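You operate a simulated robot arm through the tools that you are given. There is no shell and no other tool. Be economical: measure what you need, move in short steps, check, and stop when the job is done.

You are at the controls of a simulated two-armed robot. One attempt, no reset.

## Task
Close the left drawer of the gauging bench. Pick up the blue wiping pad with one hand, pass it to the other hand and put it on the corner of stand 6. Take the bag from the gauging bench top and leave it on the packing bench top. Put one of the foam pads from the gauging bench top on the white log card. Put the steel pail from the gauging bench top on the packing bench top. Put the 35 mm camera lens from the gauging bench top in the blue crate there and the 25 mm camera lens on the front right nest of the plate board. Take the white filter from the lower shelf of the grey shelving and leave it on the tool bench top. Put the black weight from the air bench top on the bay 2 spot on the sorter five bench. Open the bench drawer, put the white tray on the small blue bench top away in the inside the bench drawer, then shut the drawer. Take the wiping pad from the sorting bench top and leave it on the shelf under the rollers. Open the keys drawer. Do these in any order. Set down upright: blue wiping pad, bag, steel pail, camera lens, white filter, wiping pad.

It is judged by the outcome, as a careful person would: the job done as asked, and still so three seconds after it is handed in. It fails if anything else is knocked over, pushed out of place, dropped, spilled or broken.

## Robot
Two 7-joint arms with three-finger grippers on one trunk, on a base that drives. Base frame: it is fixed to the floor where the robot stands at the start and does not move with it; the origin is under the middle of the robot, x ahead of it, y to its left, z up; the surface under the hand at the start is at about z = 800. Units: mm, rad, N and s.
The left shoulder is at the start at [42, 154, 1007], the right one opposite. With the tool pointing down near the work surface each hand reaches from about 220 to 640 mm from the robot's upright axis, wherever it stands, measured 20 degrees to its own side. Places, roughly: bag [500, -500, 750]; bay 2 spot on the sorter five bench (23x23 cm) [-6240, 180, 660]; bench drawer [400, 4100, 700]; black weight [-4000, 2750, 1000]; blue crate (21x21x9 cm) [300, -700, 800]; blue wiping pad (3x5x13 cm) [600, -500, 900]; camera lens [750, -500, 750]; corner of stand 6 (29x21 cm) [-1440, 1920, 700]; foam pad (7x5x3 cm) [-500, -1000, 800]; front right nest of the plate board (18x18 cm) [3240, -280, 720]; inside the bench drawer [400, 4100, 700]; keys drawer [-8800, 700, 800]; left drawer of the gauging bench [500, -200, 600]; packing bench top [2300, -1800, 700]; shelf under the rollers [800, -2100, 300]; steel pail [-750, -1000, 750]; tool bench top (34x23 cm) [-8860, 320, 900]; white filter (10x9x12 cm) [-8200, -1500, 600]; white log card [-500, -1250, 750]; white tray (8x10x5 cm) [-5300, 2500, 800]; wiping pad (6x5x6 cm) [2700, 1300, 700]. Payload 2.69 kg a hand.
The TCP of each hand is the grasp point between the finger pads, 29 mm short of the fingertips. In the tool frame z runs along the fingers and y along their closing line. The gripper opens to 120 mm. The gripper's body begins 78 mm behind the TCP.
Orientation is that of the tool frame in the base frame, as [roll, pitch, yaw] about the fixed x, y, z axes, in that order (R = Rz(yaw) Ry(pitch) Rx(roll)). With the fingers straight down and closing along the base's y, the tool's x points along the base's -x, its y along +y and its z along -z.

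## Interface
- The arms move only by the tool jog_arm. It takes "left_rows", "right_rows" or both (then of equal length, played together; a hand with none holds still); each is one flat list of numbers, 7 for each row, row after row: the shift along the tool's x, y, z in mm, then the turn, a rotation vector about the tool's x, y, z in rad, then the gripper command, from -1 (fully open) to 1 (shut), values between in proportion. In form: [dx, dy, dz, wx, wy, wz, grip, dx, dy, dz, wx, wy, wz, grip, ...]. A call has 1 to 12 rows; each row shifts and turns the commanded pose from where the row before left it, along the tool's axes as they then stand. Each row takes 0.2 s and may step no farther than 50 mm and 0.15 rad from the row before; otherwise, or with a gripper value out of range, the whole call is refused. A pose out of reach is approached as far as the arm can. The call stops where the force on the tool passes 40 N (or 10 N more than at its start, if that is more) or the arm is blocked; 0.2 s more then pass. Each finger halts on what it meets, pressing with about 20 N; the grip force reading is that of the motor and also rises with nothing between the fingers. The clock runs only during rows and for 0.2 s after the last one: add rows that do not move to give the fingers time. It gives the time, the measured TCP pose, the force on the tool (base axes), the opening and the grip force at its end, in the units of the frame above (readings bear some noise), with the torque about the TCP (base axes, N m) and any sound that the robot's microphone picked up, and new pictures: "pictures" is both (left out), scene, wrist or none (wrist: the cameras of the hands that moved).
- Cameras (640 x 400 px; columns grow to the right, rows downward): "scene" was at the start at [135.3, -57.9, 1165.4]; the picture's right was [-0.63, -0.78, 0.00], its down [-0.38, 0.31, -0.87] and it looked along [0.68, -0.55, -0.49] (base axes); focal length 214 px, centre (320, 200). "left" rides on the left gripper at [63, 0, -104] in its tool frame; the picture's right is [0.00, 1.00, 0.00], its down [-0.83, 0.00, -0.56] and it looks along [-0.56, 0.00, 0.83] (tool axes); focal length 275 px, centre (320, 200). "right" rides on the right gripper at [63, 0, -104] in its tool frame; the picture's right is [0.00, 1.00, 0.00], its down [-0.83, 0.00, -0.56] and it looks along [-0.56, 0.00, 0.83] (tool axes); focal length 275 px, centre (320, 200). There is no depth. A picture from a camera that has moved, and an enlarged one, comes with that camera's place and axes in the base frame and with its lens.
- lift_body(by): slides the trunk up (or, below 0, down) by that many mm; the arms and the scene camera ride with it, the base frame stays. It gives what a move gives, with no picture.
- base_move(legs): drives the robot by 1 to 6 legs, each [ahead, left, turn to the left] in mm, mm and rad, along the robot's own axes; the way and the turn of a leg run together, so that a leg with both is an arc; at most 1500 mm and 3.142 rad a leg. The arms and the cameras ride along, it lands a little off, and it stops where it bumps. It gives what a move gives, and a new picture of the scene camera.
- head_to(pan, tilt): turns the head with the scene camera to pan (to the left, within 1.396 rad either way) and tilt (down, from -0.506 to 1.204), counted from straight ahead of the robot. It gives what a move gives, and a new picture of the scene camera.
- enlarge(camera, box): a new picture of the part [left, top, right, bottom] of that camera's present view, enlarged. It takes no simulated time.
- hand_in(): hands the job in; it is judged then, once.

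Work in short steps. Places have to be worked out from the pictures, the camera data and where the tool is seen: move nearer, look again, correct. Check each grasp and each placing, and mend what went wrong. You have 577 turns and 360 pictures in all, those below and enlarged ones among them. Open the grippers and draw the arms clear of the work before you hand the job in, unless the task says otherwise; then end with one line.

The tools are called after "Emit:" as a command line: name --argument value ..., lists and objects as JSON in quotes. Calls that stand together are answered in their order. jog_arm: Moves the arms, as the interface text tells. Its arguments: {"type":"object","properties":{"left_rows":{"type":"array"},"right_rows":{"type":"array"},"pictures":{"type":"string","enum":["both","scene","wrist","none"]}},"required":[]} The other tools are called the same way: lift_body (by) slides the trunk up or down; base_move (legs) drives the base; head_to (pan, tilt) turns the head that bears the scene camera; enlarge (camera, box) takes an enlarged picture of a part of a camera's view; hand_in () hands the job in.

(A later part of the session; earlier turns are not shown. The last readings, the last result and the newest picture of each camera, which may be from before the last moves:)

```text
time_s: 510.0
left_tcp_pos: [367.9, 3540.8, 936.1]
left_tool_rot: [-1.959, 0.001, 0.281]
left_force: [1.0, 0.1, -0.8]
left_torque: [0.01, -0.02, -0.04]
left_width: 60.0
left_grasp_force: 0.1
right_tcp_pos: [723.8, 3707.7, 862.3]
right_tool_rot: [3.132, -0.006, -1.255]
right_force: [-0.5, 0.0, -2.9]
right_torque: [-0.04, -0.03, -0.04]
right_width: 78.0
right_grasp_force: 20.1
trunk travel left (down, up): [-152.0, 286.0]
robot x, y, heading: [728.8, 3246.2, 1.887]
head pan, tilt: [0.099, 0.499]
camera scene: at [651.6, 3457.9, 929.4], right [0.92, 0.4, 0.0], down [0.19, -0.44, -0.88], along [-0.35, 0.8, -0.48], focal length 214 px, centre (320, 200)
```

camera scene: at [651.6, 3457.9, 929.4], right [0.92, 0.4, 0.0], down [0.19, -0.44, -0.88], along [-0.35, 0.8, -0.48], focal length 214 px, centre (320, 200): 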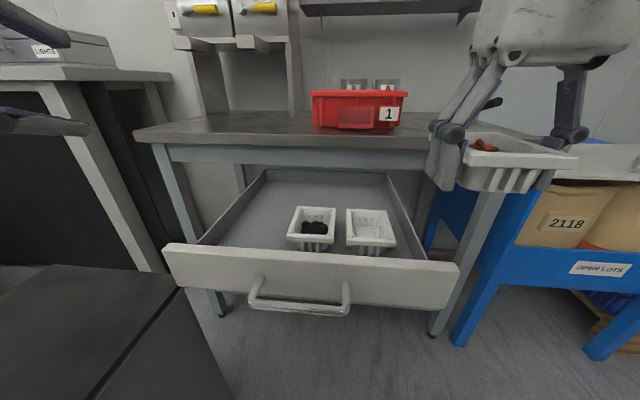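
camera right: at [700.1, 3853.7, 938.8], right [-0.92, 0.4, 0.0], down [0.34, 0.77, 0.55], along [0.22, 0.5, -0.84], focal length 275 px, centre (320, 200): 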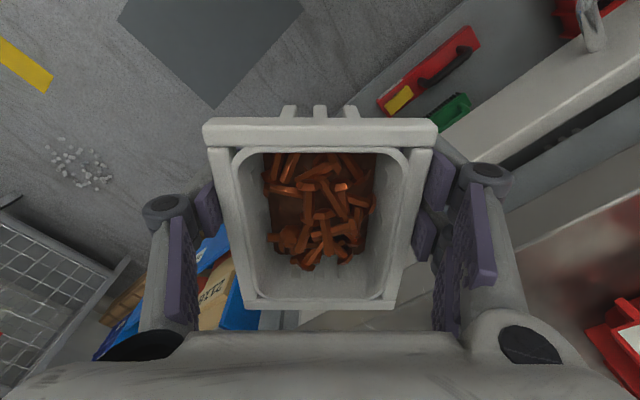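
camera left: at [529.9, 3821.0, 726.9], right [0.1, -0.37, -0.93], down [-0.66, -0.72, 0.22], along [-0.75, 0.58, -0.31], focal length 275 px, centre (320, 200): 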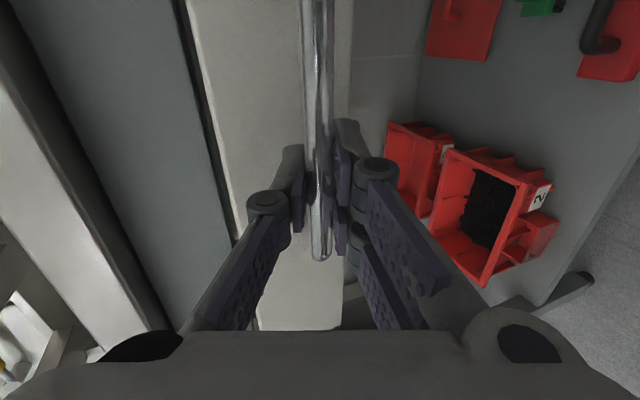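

The free patch behind the trays is about 190 mm ahead and 148 mm left of the tray hand. I nudge the base and reach across at safe height.

Emit:
base_move --legs '[[75, 0, 0]]'

Emit:
jog_arm --right_rows '[-24, 30, 0, 0, 0, 0, 1, -24, 30, 0, 0, 0, 0, 1, -24, 30, 0, 0, 0, 0, 1, -24, 30, 0, 0, 0, 0, 1, -20, 28, 0, 0, 0, 0, 1]' --pictures "both"

```text
time_s: 511.0
left_tcp_pos: [343.2, 3613.7, 936.2]
left_tool_rot: [-1.96, 0.002, 0.281]
left_force: [-0.7, -1.0, -0.4]
left_torque: [0.01, 0.0, -0.03]
left_width: 59.6
left_grasp_force: 0.1
right_tcp_pos: [700.8, 3780.9, 862.3]
right_tool_rot: [3.133, -0.006, -1.254]
right_force: [-0.7, 0.5, -1.9]
right_torque: [-0.07, 0.01, 0.01]
right_width: 78.2
right_grasp_force: 20.0
trunk travel left (down, up): [-152.0, 286.0]
robot x, y, heading: [704.6, 3320.8, 1.88]
head pan, tilt: [0.099, 0.499]
camera scene: at [628.1, 3531.0, 929.4], right [0.92, 0.4, 0.0], down [0.19, -0.44, -0.88], along [-0.35, 0.8, -0.48], focal length 214 px, centre (320, 200)
```

scene: 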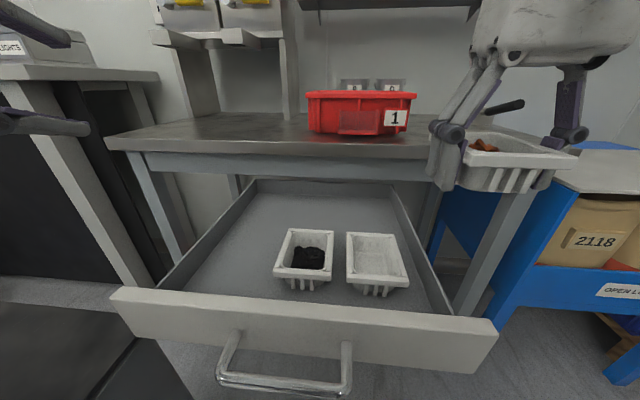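

```text
time_s: 512.2
left_tcp_pos: [344.7, 3613.6, 937.3]
left_tool_rot: [-1.96, 0.0, 0.281]
left_force: [-0.5, 0.2, -0.2]
left_torque: [0.01, 0.02, -0.02]
left_width: 59.9
left_grasp_force: 0.0
right_tcp_pos: [574.6, 3827.2, 861.3]
right_tool_rot: [3.134, -0.005, -1.256]
right_force: [-0.2, -0.1, -1.8]
right_torque: [-0.02, -0.02, -0.01]
right_width: 78.2
right_grasp_force: 20.1
right hand out of reach, approached as far as the arm can: row 4, 5
trunk travel left (down, up): [-152.0, 286.0]
robot x, y, heading: [706.3, 3319.0, 1.883]
head pan, tilt: [0.099, 0.499]
camera scene: at [628.0, 3530.6, 929.5], right [0.92, 0.4, 0.0], down [0.19, -0.44, -0.88], along [-0.35, 0.8, -0.48], focal length 214 px, centre (320, 200)
camera right: at [594.7, 3768.8, 965.5], right [-0.95, -0.32, 0.01], down [-0.26, 0.79, 0.55], along [-0.18, 0.52, -0.83], focal length 275 px, centre (320, 200)
```

scene: 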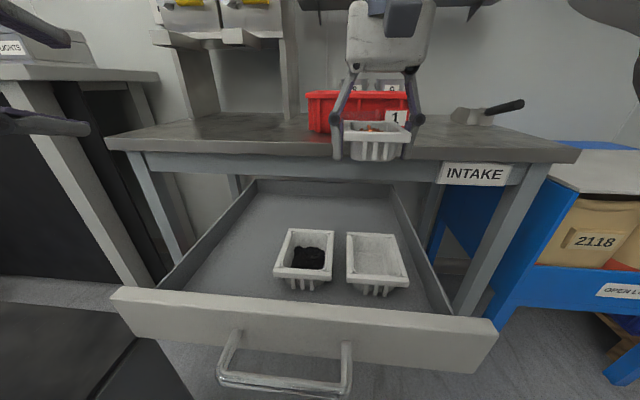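
right: 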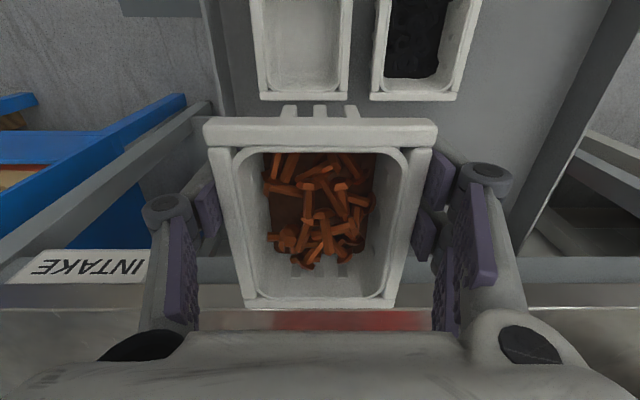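

I need 39 mm further ahead and 43 mm left. I lower to z ≈ 800 where reach is better, shift left, and nudge the base ahead.

Emit:
base_move --legs '[[38, 0, 0]]'

Emit:
jog_arm --right_rows '[0, 0, 30, 0, 0, 0, 1, 0, 15, 30, 0, 0, 0, 1, 0, 15, 0, 0, 0, 0, 1, 0, 13, 0, 0, 0, 0, 1]' --pictures "both"

```text
time_s: 513.1
left_tcp_pos: [331.6, 3649.3, 937.0]
left_tool_rot: [-1.96, 0.003, 0.283]
left_force: [0.2, 0.4, -0.3]
left_torque: [0.0, 0.03, 0.01]
left_width: 60.2
left_grasp_force: 0.1
right_tcp_pos: [563.7, 3863.9, 861.8]
right_tool_rot: [3.133, -0.008, -1.257]
right_force: [0.4, 0.9, -3.3]
right_torque: [-0.04, -0.02, 0.03]
right_width: 78.1
right_grasp_force: 20.2
trunk travel left (down, up): [-152.0, 286.0]
robot x, y, heading: [692.1, 3359.0, 1.882]
head pan, tilt: [0.099, 0.499]
camera scene: at [616.5, 3566.9, 929.4], right [0.92, 0.4, 0.0], down [0.19, -0.44, -0.88], along [-0.35, 0.8, -0.48], focal length 214 px, centre (320, 200)
```

scene: 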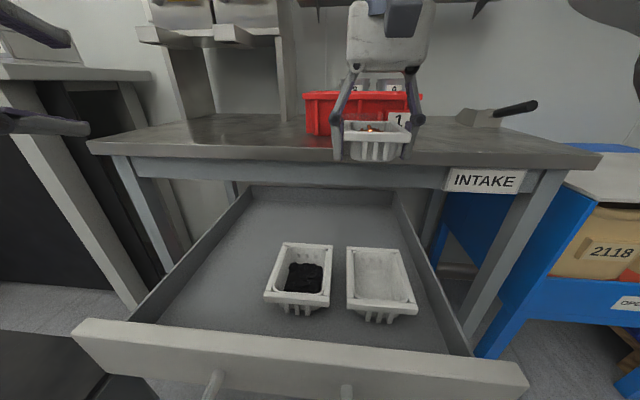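

```text
time_s: 514.1
left_tcp_pos: [332.2, 3650.0, 937.0]
left_tool_rot: [-1.958, 0.003, 0.281]
left_force: [-0.5, -0.2, -0.6]
left_torque: [0.0, -0.04, 0.02]
left_width: 60.1
left_grasp_force: 0.0
right_tcp_pos: [522.4, 3849.3, 802.3]
right_tool_rot: [3.132, -0.007, -1.256]
right_force: [-0.8, 0.0, -1.9]
right_torque: [-0.02, 0.0, -0.02]
right_width: 78.4
right_grasp_force: 20.4
trunk travel left (down, up): [-152.0, 286.0]
robot x, y, heading: [692.4, 3352.4, 1.886]
head pan, tilt: [0.099, 0.499]
camera scene: at [616.5, 3566.5, 929.5], right [0.92, 0.4, 0.0], down [0.19, -0.44, -0.88], along [-0.35, 0.8, -0.48], focal length 214 px, centre (320, 200)
camera right: at [541.3, 3791.1, 905.3], right [-0.95, -0.31, 0.01], down [-0.26, 0.79, 0.55], along [-0.18, 0.52, -0.83], focal length 275 px, centre (320, 200)
```

scene: 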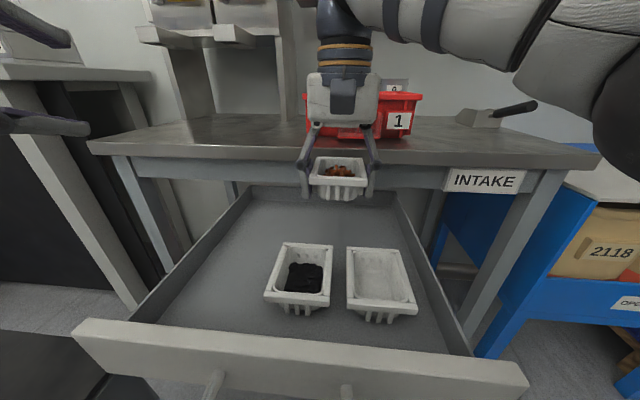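
right: 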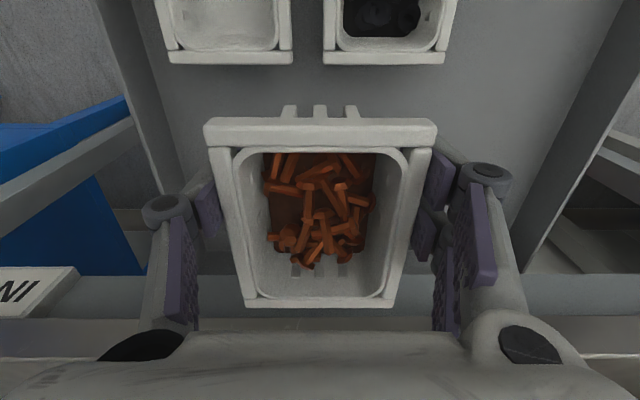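

Over the free patch. I lower 80 mm into the drawer, then finely.

Emit:
jog_arm --right_rows '[0, 0, 27, 0, 0, 0, 1, 0, 0, 27, 0, 0, 0, 1, 0, 0, 26, 0, 0, 0, 1]' --pictures "both"

```text
time_s: 514.9
left_tcp_pos: [332.7, 3649.0, 936.0]
left_tool_rot: [-1.96, 0.003, 0.279]
left_force: [-0.6, -0.3, 0.3]
left_torque: [-0.04, -0.02, -0.04]
left_width: 60.0
left_grasp_force: 0.1
right_tcp_pos: [521.7, 3849.3, 722.1]
right_tool_rot: [3.133, -0.005, -1.258]
right_force: [0.4, 0.2, -2.1]
right_torque: [-0.02, -0.04, -0.01]
right_width: 78.5
right_grasp_force: 19.5
trunk travel left (down, up): [-152.0, 286.0]
robot x, y, heading: [693.9, 3352.8, 1.884]
head pan, tilt: [0.099, 0.499]
camera scene: at [616.6, 3566.7, 929.5], right [0.92, 0.4, 0.0], down [0.19, -0.44, -0.88], along [-0.35, 0.8, -0.48], focal length 214 px, centre (320, 200)
camera right: at [542.0, 3790.1, 825.7], right [-0.95, -0.31, 0.01], down [-0.26, 0.79, 0.55], along [-0.18, 0.52, -0.83], focal length 275 px, centre (320, 200)
```

scene: 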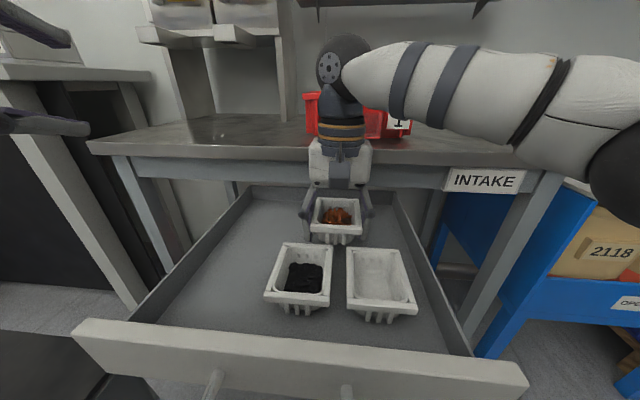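
right: 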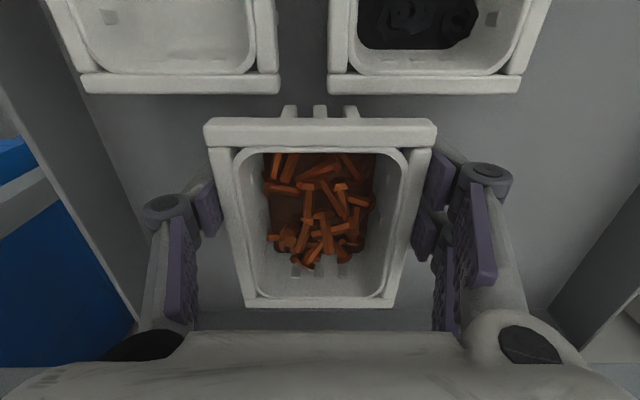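

Nearly down, clear of the other trays. I descend in 4 mm rows until contact.

Emit:
jog_arm --right_rows '[0, 0, 5, 0, 0, 0, 1, 0, 0, 4, 0, 0, 0, 1, 0, 0, 4, 0, 0, 0, 1]' --pictures "none"

Emit:
jog_arm --right_rows '[0, 0, 4, 0, 0, 0, 1, 0, 0, 4, 0, 0, 0, 1]' --pictures "none"

Emit:
jog_arm --right_rows '[0, 0, 3, 0, 0, 0, 1, 0, 0, 3, 0, 0, 0, 1]' --pictures "none"

```text
time_s: 515.7
left_tcp_pos: [332.6, 3649.3, 937.0]
left_tool_rot: [-1.96, 0.002, 0.281]
left_force: [0.8, 0.6, 1.3]
left_torque: [0.0, -0.01, -0.03]
left_width: 60.0
left_grasp_force: 0.0
right_tcp_pos: [521.1, 3849.6, 709.1]
right_tool_rot: [3.134, -0.006, -1.256]
right_force: [0.1, 0.4, -1.5]
right_torque: [-0.03, -0.02, -0.01]
right_width: 78.4
right_grasp_force: 20.5
trunk travel left (down, up): [-152.0, 286.0]
robot x, y, heading: [697.1, 3355.1, 1.883]
head pan, tilt: [0.099, 0.499]
```

```text
time_s: 516.3
left_tcp_pos: [332.8, 3649.0, 935.5]
left_tool_rot: [-1.96, 0.001, 0.281]
left_force: [1.0, -0.2, 0.5]
left_torque: [0.03, 0.02, 0.0]
left_width: 60.1
left_grasp_force: 0.1
right_tcp_pos: [522.7, 3849.8, 701.1]
right_tool_rot: [3.131, -0.006, -1.256]
right_force: [-0.7, 0.3, -2.5]
right_torque: [-0.03, 0.0, 0.02]
right_width: 78.5
right_grasp_force: 20.0
trunk travel left (down, up): [-152.0, 286.0]
robot x, y, heading: [691.9, 3357.3, 1.888]
head pan, tilt: [0.099, 0.499]
```

```text
time_s: 516.9
left_tcp_pos: [332.7, 3648.7, 936.2]
left_tool_rot: [-1.959, 0.003, 0.281]
left_force: [1.2, -0.5, -0.1]
left_torque: [-0.03, 0.02, -0.01]
left_width: 60.1
left_grasp_force: 0.1
right_tcp_pos: [522.1, 3849.1, 695.5]
right_tool_rot: [3.134, -0.005, -1.255]
right_force: [0.3, -0.2, -1.8]
right_torque: [-0.04, -0.03, 0.02]
right_width: 77.8
right_grasp_force: 20.2
trunk travel left (down, up): [-152.0, 286.0]
robot x, y, heading: [692.7, 3353.7, 1.883]
head pan, tilt: [0.099, 0.499]
```

Still hanging free. I continue lowering in small steps.

Emit:
jog_arm --right_rows '[0, 0, 4, 0, 0, 0, 1, 0, 0, 4, 0, 0, 0, 1]' --pictures "none"

Emit:
jog_arm --right_rows '[0, 0, 4, 0, 0, 0, 1, 0, 0, 3, 0, 0, 0, 1]' --pictures "none"

Emit:
jog_arm --right_rows '[0, 0, 3, 0, 0, 0, 1, 0, 0, 3, 0, 0, 0, 1]' --pictures "wrist"

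```text
time_s: 517.5
left_tcp_pos: [332.1, 3647.8, 938.2]
left_tool_rot: [-1.955, 0.001, 0.28]
left_force: [-0.8, 0.3, 0.1]
left_torque: [-0.03, 0.0, -0.02]
left_width: 60.1
left_grasp_force: 0.0
right_tcp_pos: [521.0, 3847.8, 691.4]
right_tool_rot: [3.132, -0.001, -1.256]
right_force: [0.5, 2.3, 30.0]
right_torque: [0.2, -0.98, 0.01]
right_width: 78.5
right_grasp_force: 20.4
trunk travel left (down, up): [-152.0, 286.0]
robot x, y, heading: [693.0, 3354.7, 1.886]
head pan, tilt: [0.099, 0.499]
```

```text
time_s: 517.9
left_tcp_pos: [333.0, 3648.7, 938.4]
left_tool_rot: [-1.958, 0.002, 0.279]
left_force: [0.5, 0.2, 0.4]
left_torque: [0.0, 0.01, 0.0]
left_width: 60.0
left_grasp_force: 0.1
right_tcp_pos: [523.0, 3850.2, 689.6]
right_tool_rot: [3.131, 0.004, -1.259]
right_force: [0.5, 2.0, 19.8]
right_torque: [0.28, -0.97, 0.09]
right_width: 79.4
right_grasp_force: 20.2
trunk travel left (down, up): [-152.0, 286.0]
robot x, y, heading: [692.5, 3358.6, 1.879]
head pan, tilt: [0.099, 0.499]
stopped in row 1 (right hand): the force on the tool passed its limit at 46 N (the readings are from after the stop); the commanded pose is now the measured one
```

```text
time_s: 518.3
left_tcp_pos: [334.6, 3648.2, 937.8]
left_tool_rot: [-1.957, 0.002, 0.28]
left_force: [-0.1, -0.2, -0.7]
left_torque: [0.01, 0.01, -0.03]
left_width: 60.1
left_grasp_force: 0.0
right_tcp_pos: [523.0, 3851.4, 690.1]
right_tool_rot: [3.13, 0.005, -1.26]
right_force: [1.2, 1.6, 17.7]
right_torque: [0.23, -0.9, 0.08]
right_width: 79.7
right_grasp_force: 19.8
trunk travel left (down, up): [-152.0, 286.0]
robot x, y, heading: [695.8, 3352.9, 1.881]
head pan, tilt: [0.099, 0.499]
stopped in row 2 (right hand): the force on the tool passed its limit at 44 N (the readings are from after the stop); the commanded pose is now the measured one
camera right: at [543.3, 3791.1, 793.1], right [-0.95, -0.31, 0.01], down [-0.25, 0.79, 0.56], along [-0.18, 0.53, -0.83], focal length 275 px, centre (320, 200)
```

right: 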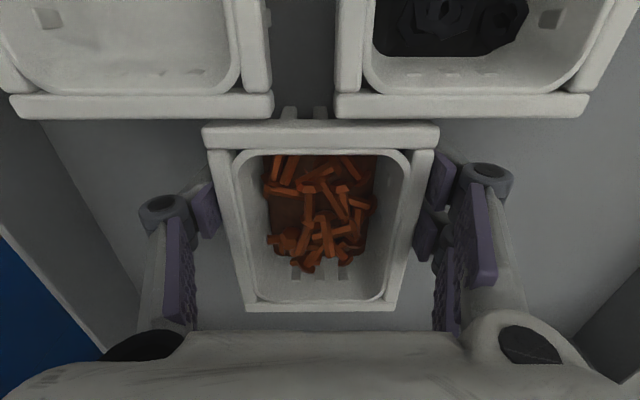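

The tray is down on the drawer floor. I ease off 3 mm, open, and rise.

Emit:
jog_arm --right_rows '[0, 0, -3, 0, 0, 0, 0.3, 0, 0, 0, 0, 0, 0, -0.6, 0, 0, 0, 0, 0, 0, -0.73, 0, 0, -20, 0, 0, 0, -0.73, 0, 0, -40, 0, 0, 0, -0.73, 0, 0, -45, 0, 0, 0, -0.73, 0, 0, -45, 0, 0, 0, -0.73, 0, 0, -30, 0, 0, 0, -0.73]' --pictures "both"

```text
time_s: 520.1
left_tcp_pos: [332.5, 3650.7, 936.9]
left_tool_rot: [-1.959, 0.002, 0.279]
left_force: [0.4, -0.3, -0.5]
left_torque: [-0.03, 0.0, -0.02]
left_width: 59.8
left_grasp_force: 0.1
right_tcp_pos: [523.7, 3848.6, 843.1]
right_tool_rot: [3.13, 0.005, -1.258]
right_force: [-0.3, 0.3, 0.4]
right_torque: [-0.01, 0.0, 0.02]
right_width: 103.8
right_grasp_force: 0.0
right hand out of reach, approached as far as the arm can: row 8
trunk travel left (down, up): [-152.0, 286.0]
robot x, y, heading: [692.0, 3356.7, 1.879]
head pan, tilt: [0.099, 0.499]
camera scene: at [616.8, 3566.7, 929.5], right [0.92, 0.4, 0.0], down [0.19, -0.44, -0.88], along [-0.35, 0.8, -0.48], focal length 214 px, centre (320, 200)
camera right: at [544.2, 3788.3, 945.3], right [-0.95, -0.31, 0.01], down [-0.25, 0.79, 0.56], along [-0.18, 0.53, -0.83], focal length 275 px, centre (320, 200)
```

scene: 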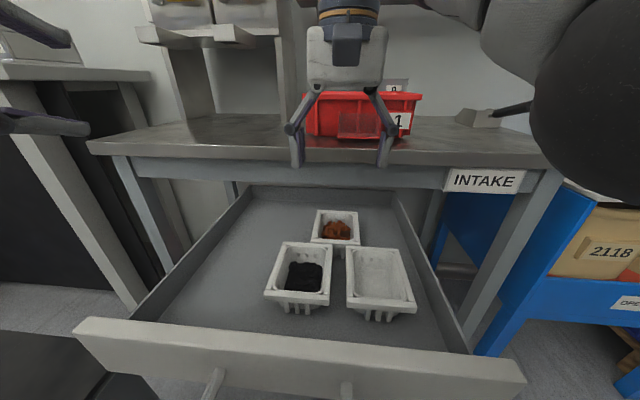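
right: 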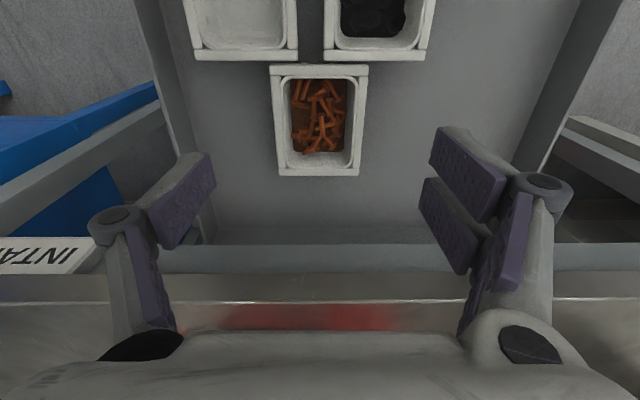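

The tray is in the drawer. I back off, tuck the right hand, and bring the left hand with closed fingers to push the drawer shut.

Emit:
base_move --legs '[[-350, 0, 0]]'

Emit:
jog_arm --left_rows '[35, 0, 30, 0, 0, 0, 1, 35, 0, 30, 0, 0, 0, 1, 35, 0, 30, 0, 0, 0, 1, 35, 0, 30, 0, 0, 0, 1, 0, 40, 16, 0, 0, 0, 1, 0, 40, 16, 0, 0, 0, 1, 0, 40, 16, 0, 0, 0, 1, 0, 40, 16, 0, 0, 0, 1]' --right_rows '[25, -30, 0, 0, 0, 0, -1, 25, -30, 0, 0, 0, 0, -1, 25, -30, 0, 0, 0, 0, -1, 25, -20, 0, 0, 0, 0, -1, 0, 0, 0, 0, 0, 0, -1, 0, 0, 0, 0, 0, 0, -1, 0, 0, 0, 0, 0, 0, -1, 0, 0, 0, 0, 0, 0, -1]' --pictures "scene"

```text
time_s: 522.4
left_tcp_pos: [441.7, 3319.7, 936.2]
left_tool_rot: [-1.96, 0.001, 0.272]
left_force: [-0.8, -0.3, -0.4]
left_torque: [-0.01, 0.03, 0.01]
left_width: 59.8
left_grasp_force: 0.0
right_tcp_pos: [632.6, 3518.1, 843.3]
right_tool_rot: [3.128, 0.005, -1.267]
right_force: [-0.4, 0.0, -0.1]
right_torque: [0.01, 0.02, -0.01]
right_width: 103.8
right_grasp_force: 0.1
trunk travel left (down, up): [-152.0, 286.0]
robot x, y, heading: [799.2, 3021.7, 1.875]
head pan, tilt: [0.099, 0.499]
camera scene: at [724.3, 3234.7, 929.6], right [0.92, 0.39, 0.0], down [0.19, -0.44, -0.88], along [-0.35, 0.81, -0.48], focal length 214 px, centre (320, 200)
```

scene: 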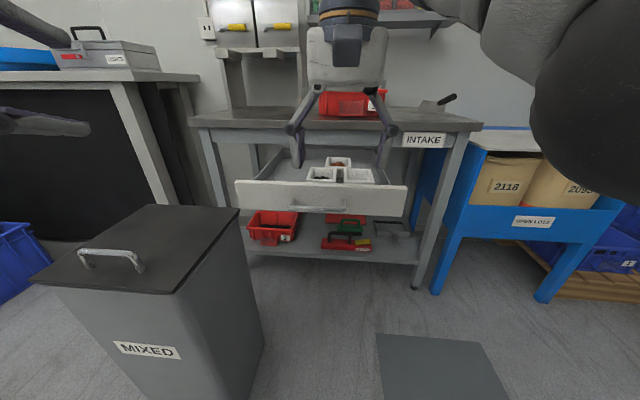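

```text
time_s: 524.2
left_tcp_pos: [545.0, 3463.5, 719.6]
left_tool_rot: [-1.958, -0.002, 0.272]
left_force: [0.0, 0.6, 0.2]
left_torque: [0.03, 0.01, 0.03]
left_width: 0.0
left_grasp_force: 19.7
right_tcp_pos: [767.5, 3456.1, 839.9]
right_tool_rot: [3.13, 0.004, -1.268]
right_force: [-0.2, 1.1, 0.1]
right_torque: [0.01, -0.02, 0.01]
right_width: 119.8
right_grasp_force: 0.0
trunk travel left (down, up): [-152.0, 286.0]
robot x, y, heading: [800.4, 3022.7, 1.879]
head pan, tilt: [0.099, 0.499]
camera scene: at [724.2, 3234.8, 929.5], right [0.92, 0.39, 0.0], down [0.19, -0.44, -0.88], along [-0.35, 0.81, -0.48], focal length 214 px, centre (320, 200)
```

scene: 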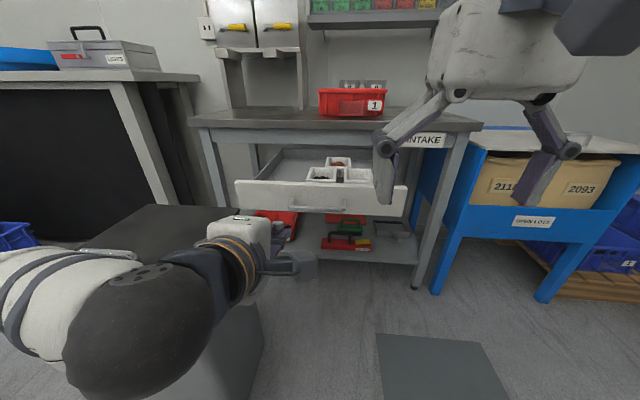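

The left fingers face the drawer front. I drive ahead to push it in, first part-way.

Emit:
base_move --legs '[[230, 0, 0]]'

```text
time_s: 525.9
left_tcp_pos: [476.9, 3680.4, 719.0]
left_tool_rot: [-1.96, 0.004, 0.273]
left_force: [-0.2, 0.3, -0.6]
left_torque: [0.04, -0.01, 0.01]
left_width: 0.0
left_grasp_force: 19.7
right_tcp_pos: [697.8, 3674.0, 840.8]
right_tool_rot: [3.13, 0.004, -1.264]
right_force: [0.7, 0.9, 0.7]
right_torque: [-0.01, 0.03, -0.01]
right_width: 119.7
right_grasp_force: 0.0
trunk travel left (down, up): [-152.0, 286.0]
robot x, y, heading: [728.9, 3241.6, 1.878]
head pan, tilt: [0.099, 0.499]
camera scene: at [655.4, 3452.3, 929.5], right [0.92, 0.39, 0.0], down [0.19, -0.44, -0.88], along [-0.35, 0.81, -0.48], focal length 214 px, centre (320, 200)
```

scene: 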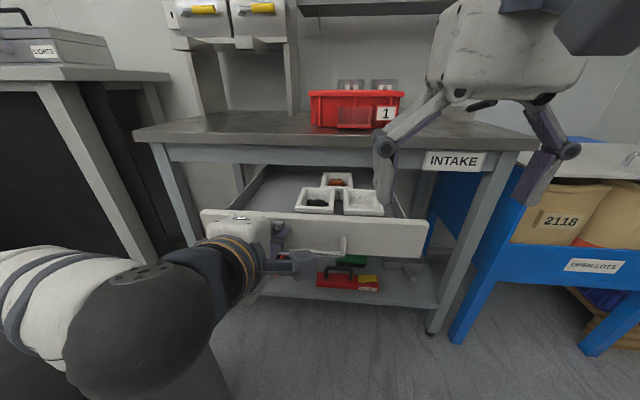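

It slides well. I keep pushing until it meets its stop.

Emit:
base_move --legs '[[280, 0, 0]]'

```text
time_s: 527.6
left_tcp_pos: [405.8, 3900.9, 719.3]
left_tool_rot: [-1.965, 0.008, 0.269]
left_force: [0.8, -10.6, 3.0]
left_torque: [0.06, 0.05, 0.14]
left_width: 0.0
left_grasp_force: 20.0
right_tcp_pos: [624.6, 3900.0, 839.1]
right_tool_rot: [3.131, 0.004, -1.263]
right_force: [-0.4, -0.9, -0.7]
right_torque: [-0.01, -0.06, 0.01]
right_width: 120.0
right_grasp_force: 0.0
trunk travel left (down, up): [-152.0, 286.0]
robot x, y, heading: [658.0, 3467.9, 1.881]
head pan, tilt: [0.099, 0.499]
stopped in leg 1: the force on the tool passed its limit at 155 N (the readings are from after the stop); the commanded pose is now the measured one
camera scene: at [582.6, 3677.8, 929.8], right [0.92, 0.4, 0.0], down [0.19, -0.44, -0.88], along [-0.35, 0.81, -0.48], focal length 214 px, centre (320, 200)
```

scene: 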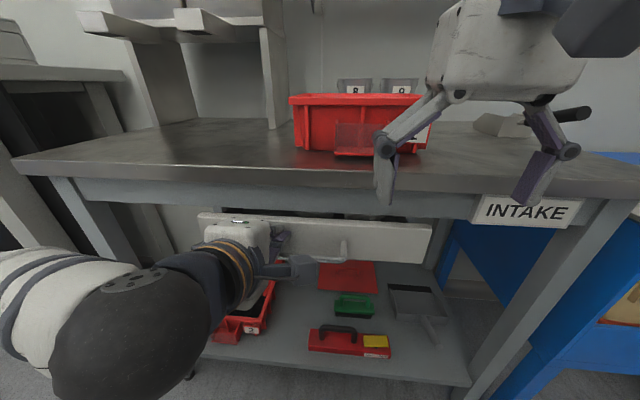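

The pushed position matches the drawer's closed face (within 2 mm). I back off and confirm.

Emit:
base_move --legs '[[-350, 0, 0]]'

```text
time_s: 529.9
left_tcp_pos: [513.5, 3566.5, 718.4]
left_tool_rot: [-1.968, 0.006, 0.261]
left_force: [0.2, 0.4, 0.3]
left_torque: [0.0, -0.02, -0.01]
left_width: 0.1
left_grasp_force: 20.0
right_tcp_pos: [734.0, 3565.5, 839.5]
right_tool_rot: [3.131, 0.005, -1.27]
right_force: [-0.6, 0.4, -0.1]
right_torque: [0.0, -0.01, 0.03]
right_width: 120.1
right_grasp_force: 0.1
trunk travel left (down, up): [-152.0, 286.0]
robot x, y, heading: [766.3, 3135.8, 1.871]
head pan, tilt: [0.099, 0.499]
camera scene: at [690.3, 3343.4, 929.6], right [0.92, 0.39, 0.0], down [0.19, -0.44, -0.88], along [-0.34, 0.81, -0.48], focal length 214 px, centre (320, 200)
```

scene: 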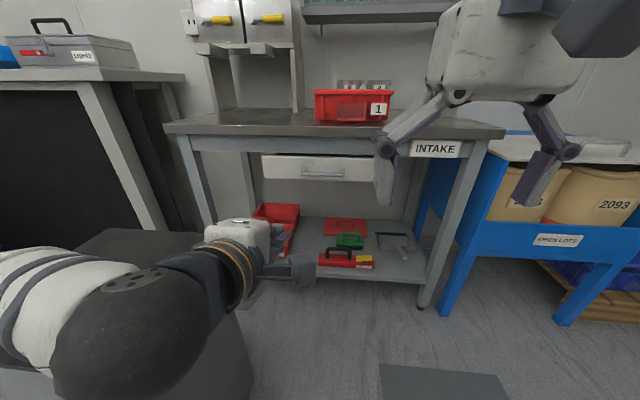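

The drawer is shut with the tray inside. I restore the left hand and trunk without pictures, to save them.

Emit:
lift_body --by 226

Emit:
jog_arm --left_rows '[0, 0, 0, 0, 0, 0.143, 0, 0, 0, 0, 0, 0, 0.143, 0, 0, 0, 0, 0, 0, 0.143, 0, 0, 0, 0, 0, 0, 0.143, 0, 0, 0, 0, 0, 0, 0.143, 0, 0, 0, 0, 0, 0, 0.143, 0, 0, 0, 0, 0, 0, 0.143, 0, 0, 0, 0, 0, 0, 0.143, 0, 0, 0, 0, 0, 0, 0.143, 0, 0, 0, 0, 0, 0, 0.143, 0, 0, 0, 0, 0, 0, 0.143, 0]' --pictures "none"

Emit:
jog_arm --left_rows '[0, 0, 0, 0, 0.131, 0, -1, 0, 0, 0, 0, 0.131, 0, -1, 0, 0, 0, 0, 0.131, 0, -1, 0, 0, 0, 0, 0.131, 0, -1, 0, 0, 0, 0, 0.131, 0, -1, 0, 0, 0, 0, 0.131, 0, -1, 0, 0, 0, 0, 0.131, 0, -1, 0, 0, 0, 0, 0.131, 0, -1, 0, 0, 0, 0, 0.131, 0, -1]' --pictures "none"

```text
time_s: 532.3
left_tcp_pos: [514.3, 3567.4, 943.0]
left_tool_rot: [-1.969, 0.007, 0.261]
left_force: [-0.2, 0.1, -0.1]
left_torque: [-0.01, 0.0, -0.02]
left_width: 0.4
left_grasp_force: 20.1
right_tcp_pos: [734.0, 3566.5, 1064.4]
right_tool_rot: [3.128, 0.002, -1.27]
right_force: [0.7, -0.1, -0.3]
right_torque: [-0.03, 0.0, 0.0]
right_width: 120.0
right_grasp_force: 0.1
trunk travel left (down, up): [-378.0, 60.0]
robot x, y, heading: [764.5, 3129.3, 1.872]
head pan, tilt: [0.099, 0.499]
```

```text
time_s: 534.7
left_tcp_pos: [514.6, 3566.1, 944.1]
left_tool_rot: [3.115, 1.174, -1.332]
left_force: [-0.7, -0.1, 0.1]
left_torque: [0.0, -0.01, 0.02]
left_width: 60.1
left_grasp_force: 0.0
right_tcp_pos: [735.7, 3565.4, 1065.5]
right_tool_rot: [3.129, 0.003, -1.27]
right_force: [-0.2, -0.2, -0.6]
right_torque: [-0.01, 0.0, -0.01]
right_width: 120.1
right_grasp_force: 0.1
trunk travel left (down, up): [-378.0, 60.0]
robot x, y, heading: [763.3, 3135.2, 1.877]
head pan, tilt: [0.099, 0.499]
```

```text
time_s: 536.7
left_tcp_pos: [514.5, 3568.1, 943.8]
left_tool_rot: [3.134, -0.007, -1.308]
left_force: [0.2, 0.1, 0.5]
left_torque: [0.01, 0.04, -0.01]
left_width: 119.9
left_grasp_force: 0.0
right_tcp_pos: [734.4, 3565.7, 1066.2]
right_tool_rot: [3.129, 0.003, -1.27]
right_force: [0.1, 0.3, -0.5]
right_torque: [-0.03, -0.03, 0.03]
right_width: 119.5
right_grasp_force: 0.1
trunk travel left (down, up): [-378.0, 60.0]
robot x, y, heading: [763.7, 3131.1, 1.876]
head pan, tilt: [0.099, 0.499]
```

Hands are down again. I spread them and drive to the sorting bench in one go.

Emit:
jog_arm --left_rows '[25, 30, -20, 0, 0, 0, -1, 25, 30, -20, 0, 0, 0, -1, 25, 30, 0, 0, 0, 0, -1]' --right_rows '[0, -25, 20, 0, 0, 0, -1, 0, -25, 20, 0, 0, 0, -1, 0, -20, 20, 0, 0, 0, -1]' --pictures "none"

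Emit:
base_move --legs '[[-450, 0, 0], [0, 0, -2.833], [1000, 0, 0], [960, 0, 0], [0, 0, 1.247]]'

```text
time_s: 537.5
left_tcp_pos: [445.5, 3472.0, 985.2]
left_tool_rot: [3.135, -0.007, -1.309]
left_force: [-0.7, -0.1, -0.5]
left_torque: [0.02, -0.01, 0.0]
left_width: 120.0
left_grasp_force: 0.1
right_tcp_pos: [800.3, 3586.9, 1004.0]
right_tool_rot: [3.13, 0.003, -1.272]
right_force: [-0.4, -1.2, 0.1]
right_torque: [0.0, 0.03, 0.0]
right_width: 120.0
right_grasp_force: 0.0
trunk travel left (down, up): [-378.0, 60.0]
robot x, y, heading: [765.9, 3131.5, 1.877]
head pan, tilt: [0.099, 0.499]
```

```text
time_s: 559.5
left_tcp_pos: [2345.8, 1368.3, 985.8]
left_tool_rot: [3.136, -0.005, -2.914]
left_force: [-0.2, 0.1, -0.6]
left_torque: [0.0, -0.02, -0.01]
left_width: 120.0
left_grasp_force: 0.1
right_tcp_pos: [2449.1, 1010.7, 1003.5]
right_tool_rot: [3.128, 0.003, -2.877]
right_force: [0.9, 0.4, -0.3]
right_torque: [-0.02, -0.04, 0.01]
right_width: 120.2
right_grasp_force: 0.1
trunk travel left (down, up): [-378.0, 60.0]
robot x, y, heading: [1994.1, 1060.4, 0.267]
head pan, tilt: [0.099, 0.499]
camera scene: at [2140.6, 1110.7, 1169.2], right [0.36, -0.93, 0.0], down [-0.45, -0.17, -0.88], along [0.82, 0.32, -0.48], focal length 214 px, centre (320, 200)
```

scene: 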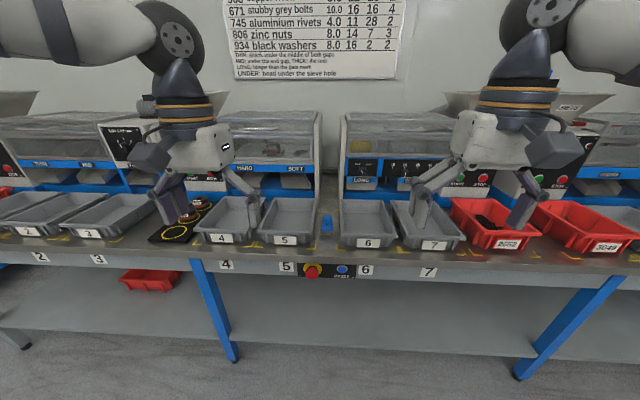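

The small blue block between bins 5 and 6 is the wiping pad, near (2712,1309). I bring the right hand over it and look.

Emit:
base_move --legs '[[215, 200, 0]]'

Emit:
jog_arm --right_rows '[0, 0, 40, 0, 0, 0, -1, 0, 0, 40, 0, 0, 0, -1]' --pictures "wrist"

```text
time_s: 561.6
left_tcp_pos: [2505.2, 1619.1, 985.5]
left_tool_rot: [3.136, -0.006, -2.914]
left_force: [0.5, -0.2, 0.3]
left_torque: [0.0, 0.02, -0.01]
left_width: 120.0
left_grasp_force: 0.0
right_tcp_pos: [2606.9, 1261.5, 1004.2]
right_tool_rot: [3.13, 0.003, -2.877]
right_force: [-0.4, 0.4, -0.3]
right_torque: [-0.01, 0.03, 0.04]
right_width: 119.9
right_grasp_force: 0.1
trunk travel left (down, up): [-378.0, 60.0]
robot x, y, heading: [2155.2, 1311.3, 0.268]
head pan, tilt: [0.099, 0.499]
camera scene: at [2299.7, 1360.8, 1169.1], right [0.36, -0.93, 0.0], down [-0.45, -0.17, -0.88], along [0.82, 0.32, -0.48], focal length 214 px, centre (320, 200)
```

scene: 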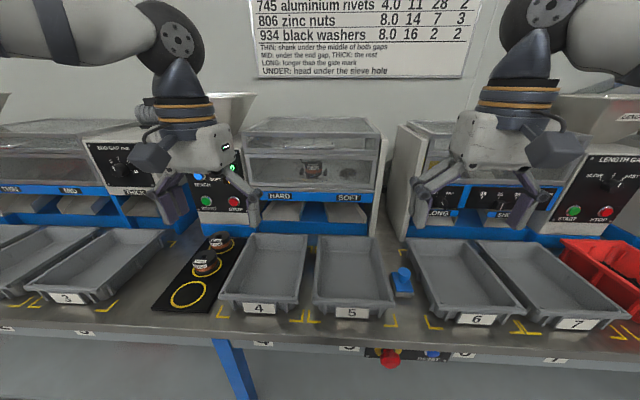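

```text
time_s: 562.2
left_tcp_pos: [2504.2, 1618.3, 985.0]
left_tool_rot: [3.134, -0.005, -2.916]
left_force: [0.0, -0.9, 0.5]
left_torque: [0.01, -0.01, 0.0]
left_width: 119.8
left_grasp_force: 0.0
right_tcp_pos: [2607.7, 1262.7, 925.3]
right_tool_rot: [3.13, 0.003, -2.877]
right_force: [0.8, -1.0, 0.7]
right_torque: [-0.01, 0.01, 0.04]
right_width: 120.0
right_grasp_force: 0.0
trunk travel left (down, up): [-378.0, 60.0]
robot x, y, heading: [2153.0, 1313.0, 0.27]
head pan, tilt: [0.099, 0.499]
camera right: at [2547.2, 1243.7, 1026.7], right [-0.27, 0.96, 0.01], down [0.8, 0.21, 0.56], along [0.54, 0.16, -0.83], focal length 275 px, centre (320, 200)
```

right: 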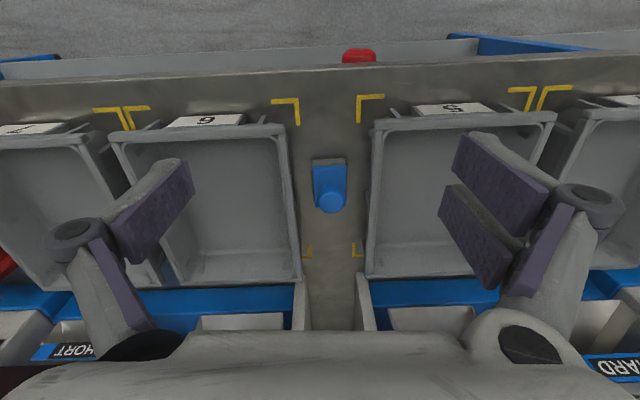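

The pad is a block with a knob, at (2704,1303) between the bins. I tilt the right hand 45° (needed later for the low shelf) and hover over the knob with a narrow opening.

Emit:
jog_arm --right_rows '[0, 0, 0, 0, -0.131, 0, 0.1, 0, 0, 0, 0, -0.131, 0, 0.1, 0, 0, 0, 0, -0.131, 0, 0.1, 0, 0, 0, 0, -0.131, 0, 0.1, 0, 0, 0, 0, -0.131, 0, 0.1, 0, 0, 0, 0, -0.131, 0, 0.1, -4, 4, 38, 0, 0, 0, 0.1, -4, 4, 39, 0, 0, 0, 0.1, -5, 5, 39, 0, 0, 0, 0.1]' --pictures "wrist"

```text
time_s: 564.2
left_tcp_pos: [2505.0, 1618.4, 985.4]
left_tool_rot: [3.134, -0.005, -2.917]
left_force: [0.1, 0.3, 0.7]
left_torque: [-0.01, 0.02, 0.01]
left_width: 119.8
left_grasp_force: 0.1
right_tcp_pos: [2693.3, 1297.6, 849.3]
right_tool_rot: [3.126, 0.791, -2.889]
right_force: [0.4, 0.3, 0.0]
right_torque: [0.01, 0.0, 0.05]
right_width: 53.8
right_grasp_force: 0.0
trunk travel left (down, up): [-378.0, 60.0]
robot x, y, heading: [2157.2, 1314.0, 0.27]
head pan, tilt: [0.099, 0.499]
camera right: at [2579.3, 1267.2, 877.3], right [-0.27, 0.96, 0.01], down [0.19, 0.04, 0.98], along [0.95, 0.26, -0.19], focal length 275 px, centre (320, 200)
```

right: 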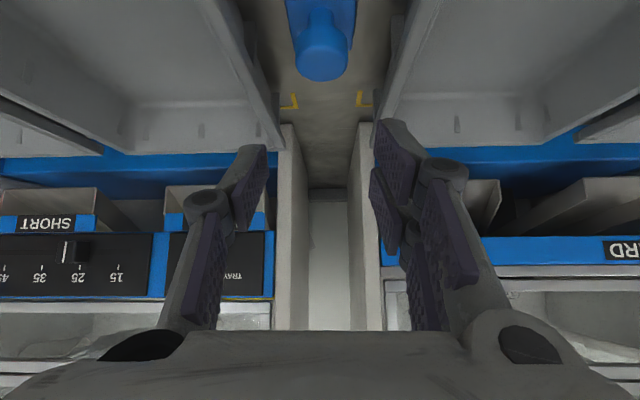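

Centred. I descend 67 mm between the bins and close on the knob.

Emit:
jog_arm --right_rows '[16, 1, 16, 0, 0, 0, 0.1, 16, 1, 16, 0, 0, 0, 0.1, 15, 0, 15, 0, 0, 0, 0.1, 0, 0, 0, 0, 0, 0, 1, 0, 0, 0, 0, 0, 0, 1]' --pictures "wrist"

```text
time_s: 565.4
left_tcp_pos: [2503.5, 1617.3, 985.4]
left_tool_rot: [3.135, -0.006, -2.914]
left_force: [0.3, 0.4, 0.1]
left_torque: [-0.01, 0.01, -0.04]
left_width: 120.0
left_grasp_force: 0.0
right_tcp_pos: [2691.2, 1301.3, 784.5]
right_tool_rot: [3.124, 0.79, -2.889]
right_force: [1.0, 0.7, 0.0]
right_torque: [0.03, 0.01, 0.0]
right_width: 28.2
right_grasp_force: 20.1
trunk travel left (down, up): [-378.0, 60.0]
robot x, y, heading: [2153.7, 1310.6, 0.268]
head pan, tilt: [0.099, 0.499]
camera right: at [2576.4, 1269.8, 811.6], right [-0.27, 0.96, 0.01], down [0.19, 0.04, 0.98], along [0.95, 0.26, -0.19], focal length 275 px, centre (320, 200)
```

right: 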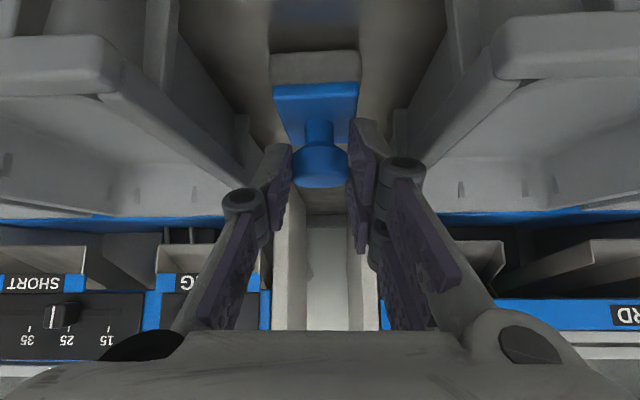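

Knob gripped at 28 mm. I lift it straight up clear of the bins.

Emit:
jog_arm --right_rows '[-10, 0, -10, 0, 0, 0, 1, -25, 0, -25, 0, 0, 0, 1, -28, 0, -28, 0, 0, 0, 1, -28, 0, -28, 0, 0, 0, 1]' --pictures "wrist"

```text
time_s: 566.4
left_tcp_pos: [2505.0, 1617.7, 985.6]
left_tool_rot: [3.132, -0.006, -2.913]
left_force: [-0.8, -1.1, -1.0]
left_torque: [0.08, 0.01, 0.01]
left_width: 119.8
left_grasp_force: 0.1
right_tcp_pos: [2690.9, 1299.5, 913.6]
right_tool_rot: [3.122, 0.789, -2.89]
right_force: [-0.3, 0.4, -0.8]
right_torque: [0.0, 0.06, 0.02]
right_width: 28.0
right_grasp_force: 19.9
trunk travel left (down, up): [-378.0, 60.0]
robot x, y, heading: [2150.9, 1312.6, 0.268]
head pan, tilt: [0.099, 0.499]
camera right: at [2577.0, 1267.5, 940.6], right [-0.27, 0.96, 0.01], down [0.19, 0.04, 0.98], along [0.95, 0.26, -0.19], focal length 275 px, centre (320, 200)
```

right: 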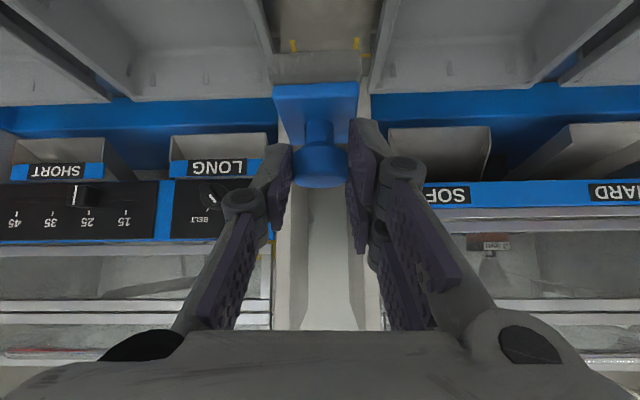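

The pad is held upright. I pull it in and drive round the gauging bench's left end toward the roller table.

Emit:
jog_arm --right_rows '[30, 0, -30, 0, 0, 0, 1, 30, 0, -30, 0, 0, 0, 1, 15, 0, -30, 0, 0, 0, 1]' --pictures "none"

Emit:
base_move --legs '[[-350, 0, 0], [0, 0, -1.911], [800, 0, 0], [774, 0, 0], [0, 0, -0.4], [600, 0, 0]]'

```text
time_s: 567.2
left_tcp_pos: [2504.5, 1617.4, 985.3]
left_tool_rot: [3.136, -0.005, -2.915]
left_force: [-1.2, -0.5, -0.6]
left_torque: [-0.01, 0.02, -0.03]
left_width: 120.0
left_grasp_force: 0.0
right_tcp_pos: [2583.1, 1273.4, 925.5]
right_tool_rot: [3.124, 0.788, -2.887]
right_force: [-0.2, -0.2, -1.0]
right_torque: [-0.02, -0.05, -0.05]
right_width: 28.1
right_grasp_force: 20.2
right hand out of reach, approached as far as the arm can: row 3
trunk travel left (down, up): [-378.0, 60.0]
robot x, y, heading: [2155.4, 1307.2, 0.266]
head pan, tilt: [0.099, 0.499]
```

```text
time_s: 586.0
left_tcp_pos: [1343.0, -1337.4, 984.1]
left_tool_rot: [3.134, -0.006, 1.023]
left_force: [-0.5, -0.6, 0.0]
left_torque: [0.0, -0.08, -0.02]
left_width: 119.8
left_grasp_force: 0.1
right_tcp_pos: [1041.3, -1154.1, 925.9]
right_tool_rot: [3.126, 0.787, 1.049]
right_force: [-0.6, -0.3, -0.4]
right_torque: [0.0, -0.03, 0.01]
right_width: 27.6
right_grasp_force: 19.4
trunk travel left (down, up): [-378.0, 60.0]
robot x, y, heading: [1370.8, -870.5, -2.076]
head pan, tilt: [0.099, 0.499]
camera scene: at [1304.4, -1011.6, 1169.1], right [-0.92, 0.4, 0.0], down [0.19, 0.44, -0.88], along [-0.35, -0.81, -0.48], focal length 214 px, centre (320, 200)
```

scene: 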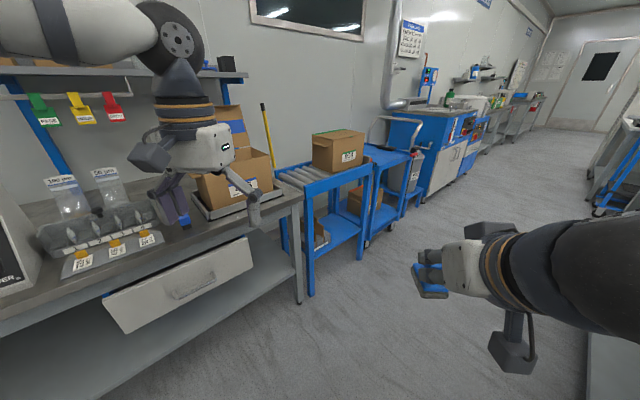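

The roller table is ahead, beside the packing bench. I tuck the left hand, face it and move diagonally to stand in front.

Emit:
jog_arm --left_rows '[45, 0, 0, 0, 0, 0, -1, 45, 0, 0, 0, 0, 0, -1]' --pictures "none"

Emit:
base_move --legs '[[0, 0, 0.786], [340, -763, 0]]'

Emit:
head_to --pan -0.1 --tilt 0.75

```text
time_s: 586.6
left_tcp_pos: [1390.9, -1259.4, 987.9]
left_tool_rot: [3.131, -0.002, 1.021]
left_force: [0.8, -0.1, 0.6]
left_torque: [0.02, -0.02, -0.01]
left_width: 119.9
left_grasp_force: 0.0
right_tcp_pos: [1042.6, -1152.6, 926.7]
right_tool_rot: [3.125, 0.789, 1.048]
right_force: [-0.2, -0.4, -0.1]
right_torque: [0.01, 0.0, 0.0]
right_width: 27.6
right_grasp_force: 20.4
trunk travel left (down, up): [-378.0, 60.0]
robot x, y, heading: [1368.2, -870.0, -2.081]
head pan, tilt: [0.099, 0.499]
```

```text
time_s: 595.0
left_tcp_pos: [1014.1, -1671.3, 987.6]
left_tool_rot: [3.134, -0.006, 1.807]
left_force: [-0.1, 0.0, 0.2]
left_torque: [-0.01, 0.02, -0.02]
left_width: 120.3
left_grasp_force: 0.2
right_tcp_pos: [692.6, -1840.8, 926.4]
right_tool_rot: [3.126, 0.788, 1.833]
right_force: [-0.6, -0.2, -0.6]
right_torque: [0.02, 0.0, -0.01]
right_width: 27.1
right_grasp_force: 20.1
trunk travel left (down, up): [-378.0, 60.0]
robot x, y, heading: [727.2, -1411.7, -1.295]
head pan, tilt: [0.099, 0.499]
camera scene: at [779.0, -1555.7, 1169.1], right [-0.93, -0.37, 0.0], down [-0.18, 0.45, -0.88], along [0.32, -0.82, -0.48], focal length 214 px, centre (320, 200)
```

scene: 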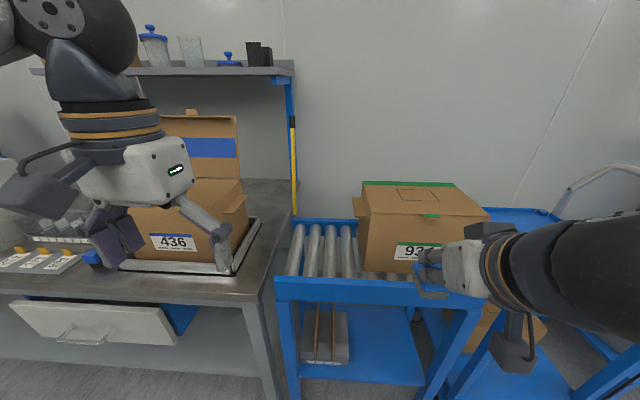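

```text
time_s: 595.8
left_tcp_pos: [1014.8, -1670.7, 987.3]
left_tool_rot: [3.135, -0.006, 1.807]
left_force: [0.0, 0.3, -0.4]
left_torque: [0.01, 0.01, 0.0]
left_width: 120.1
left_grasp_force: 0.1
right_tcp_pos: [693.0, -1839.4, 925.2]
right_tool_rot: [3.127, 0.787, 1.832]
right_force: [-1.1, -0.1, -0.8]
right_torque: [0.03, 0.0, 0.0]
right_width: 27.5
right_grasp_force: 20.4
trunk travel left (down, up): [-378.0, 60.0]
robot x, y, heading: [730.5, -1407.7, -1.301]
head pan, tilt: [-0.099, 0.75]
camera scene: at [760.4, -1552.5, 1147.2], right [-0.98, -0.18, 0.0], down [-0.12, 0.67, -0.73], along [0.13, -0.72, -0.68], focal length 214 px, centre (320, 200)
```

scene: 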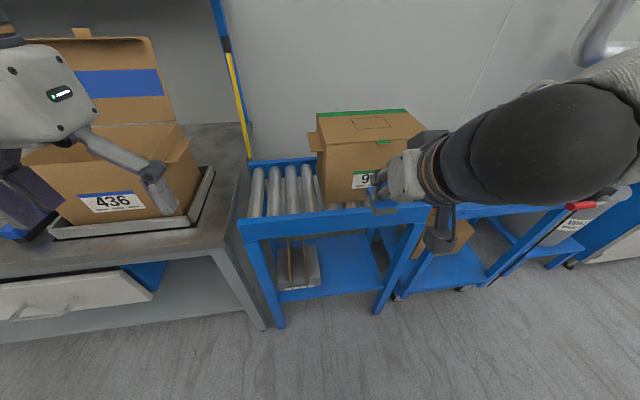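

The roller table's lower shelf (z ≈ 285) has free space right of a small tray. I lower the trunk in front of it and raise the left hand clear.

Emit:
lift_body --by -200

Emit:
jog_arm --left_rows '[10, 0, -45, 0, 0, 0, -1, 10, 0, -45, 0, 0, 0, -1, 10, 0, -45, 0, 0, 0, -1, 0, 0, -45, 0, 0, 0, -1]' --right_rows '[0, -5, 0, 0, 0, 0, 1, 0, -5, 0, 0, 0, 0, 1, 0, -5, 0, 0, 0, 0, 1, 0, -5, 0, 0, 0, 0, 1]' --pictures "none"

Emit:
lift_body --by -170

```text
time_s: 598.0
left_tcp_pos: [1015.3, -1669.9, 788.2]
left_tool_rot: [3.132, -0.002, 1.806]
left_force: [0.4, 0.9, 0.0]
left_torque: [0.01, 0.03, -0.01]
left_width: 119.9
left_grasp_force: 0.1
right_tcp_pos: [693.8, -1843.6, 629.0]
right_tool_rot: [3.13, 0.507, 1.834]
right_force: [0.2, 0.1, -0.8]
right_torque: [0.02, 0.03, 0.02]
right_width: 27.3
right_grasp_force: 20.0
trunk travel left (down, up): [-178.0, 260.0]
robot x, y, heading: [729.8, -1410.6, -1.296]
head pan, tilt: [-0.099, 0.75]
```

```text
time_s: 599.0
left_tcp_pos: [968.5, -1653.7, 880.9]
left_tool_rot: [3.133, -0.005, 1.805]
left_force: [-0.5, 0.2, 0.0]
left_torque: [0.0, 0.0, 0.01]
left_width: 120.0
left_grasp_force: 0.1
left hand out of reach, approached as far as the arm can: row 2, 3, 4
right_tcp_pos: [676.6, -1852.8, 629.3]
right_tool_rot: [3.134, 0.506, 1.836]
right_force: [0.5, -0.4, -1.9]
right_torque: [-0.01, 0.0, 0.0]
right_width: 27.3
right_grasp_force: 20.0
right hand out of reach, approached as far as the arm can: row 3
trunk travel left (down, up): [-178.0, 260.0]
robot x, y, heading: [727.5, -1411.9, -1.294]
head pan, tilt: [-0.099, 0.75]
```

```text
time_s: 600.9
left_tcp_pos: [982.8, -1705.8, 674.5]
left_tool_rot: [-3.141, -0.155, 1.805]
left_force: [1.1, -0.5, 0.0]
left_torque: [0.0, 0.0, -0.02]
left_width: 119.9
left_grasp_force: 0.1
right_tcp_pos: [680.0, -1866.1, 407.0]
right_tool_rot: [3.133, 0.346, 1.833]
right_force: [0.3, -0.6, -0.4]
right_torque: [-0.03, 0.04, 0.0]
right_width: 27.6
right_grasp_force: 19.5
trunk travel left (down, up): [-8.0, 430.0]
robot x, y, heading: [726.5, -1411.8, -1.294]
head pan, tilt: [-0.099, 0.75]
```

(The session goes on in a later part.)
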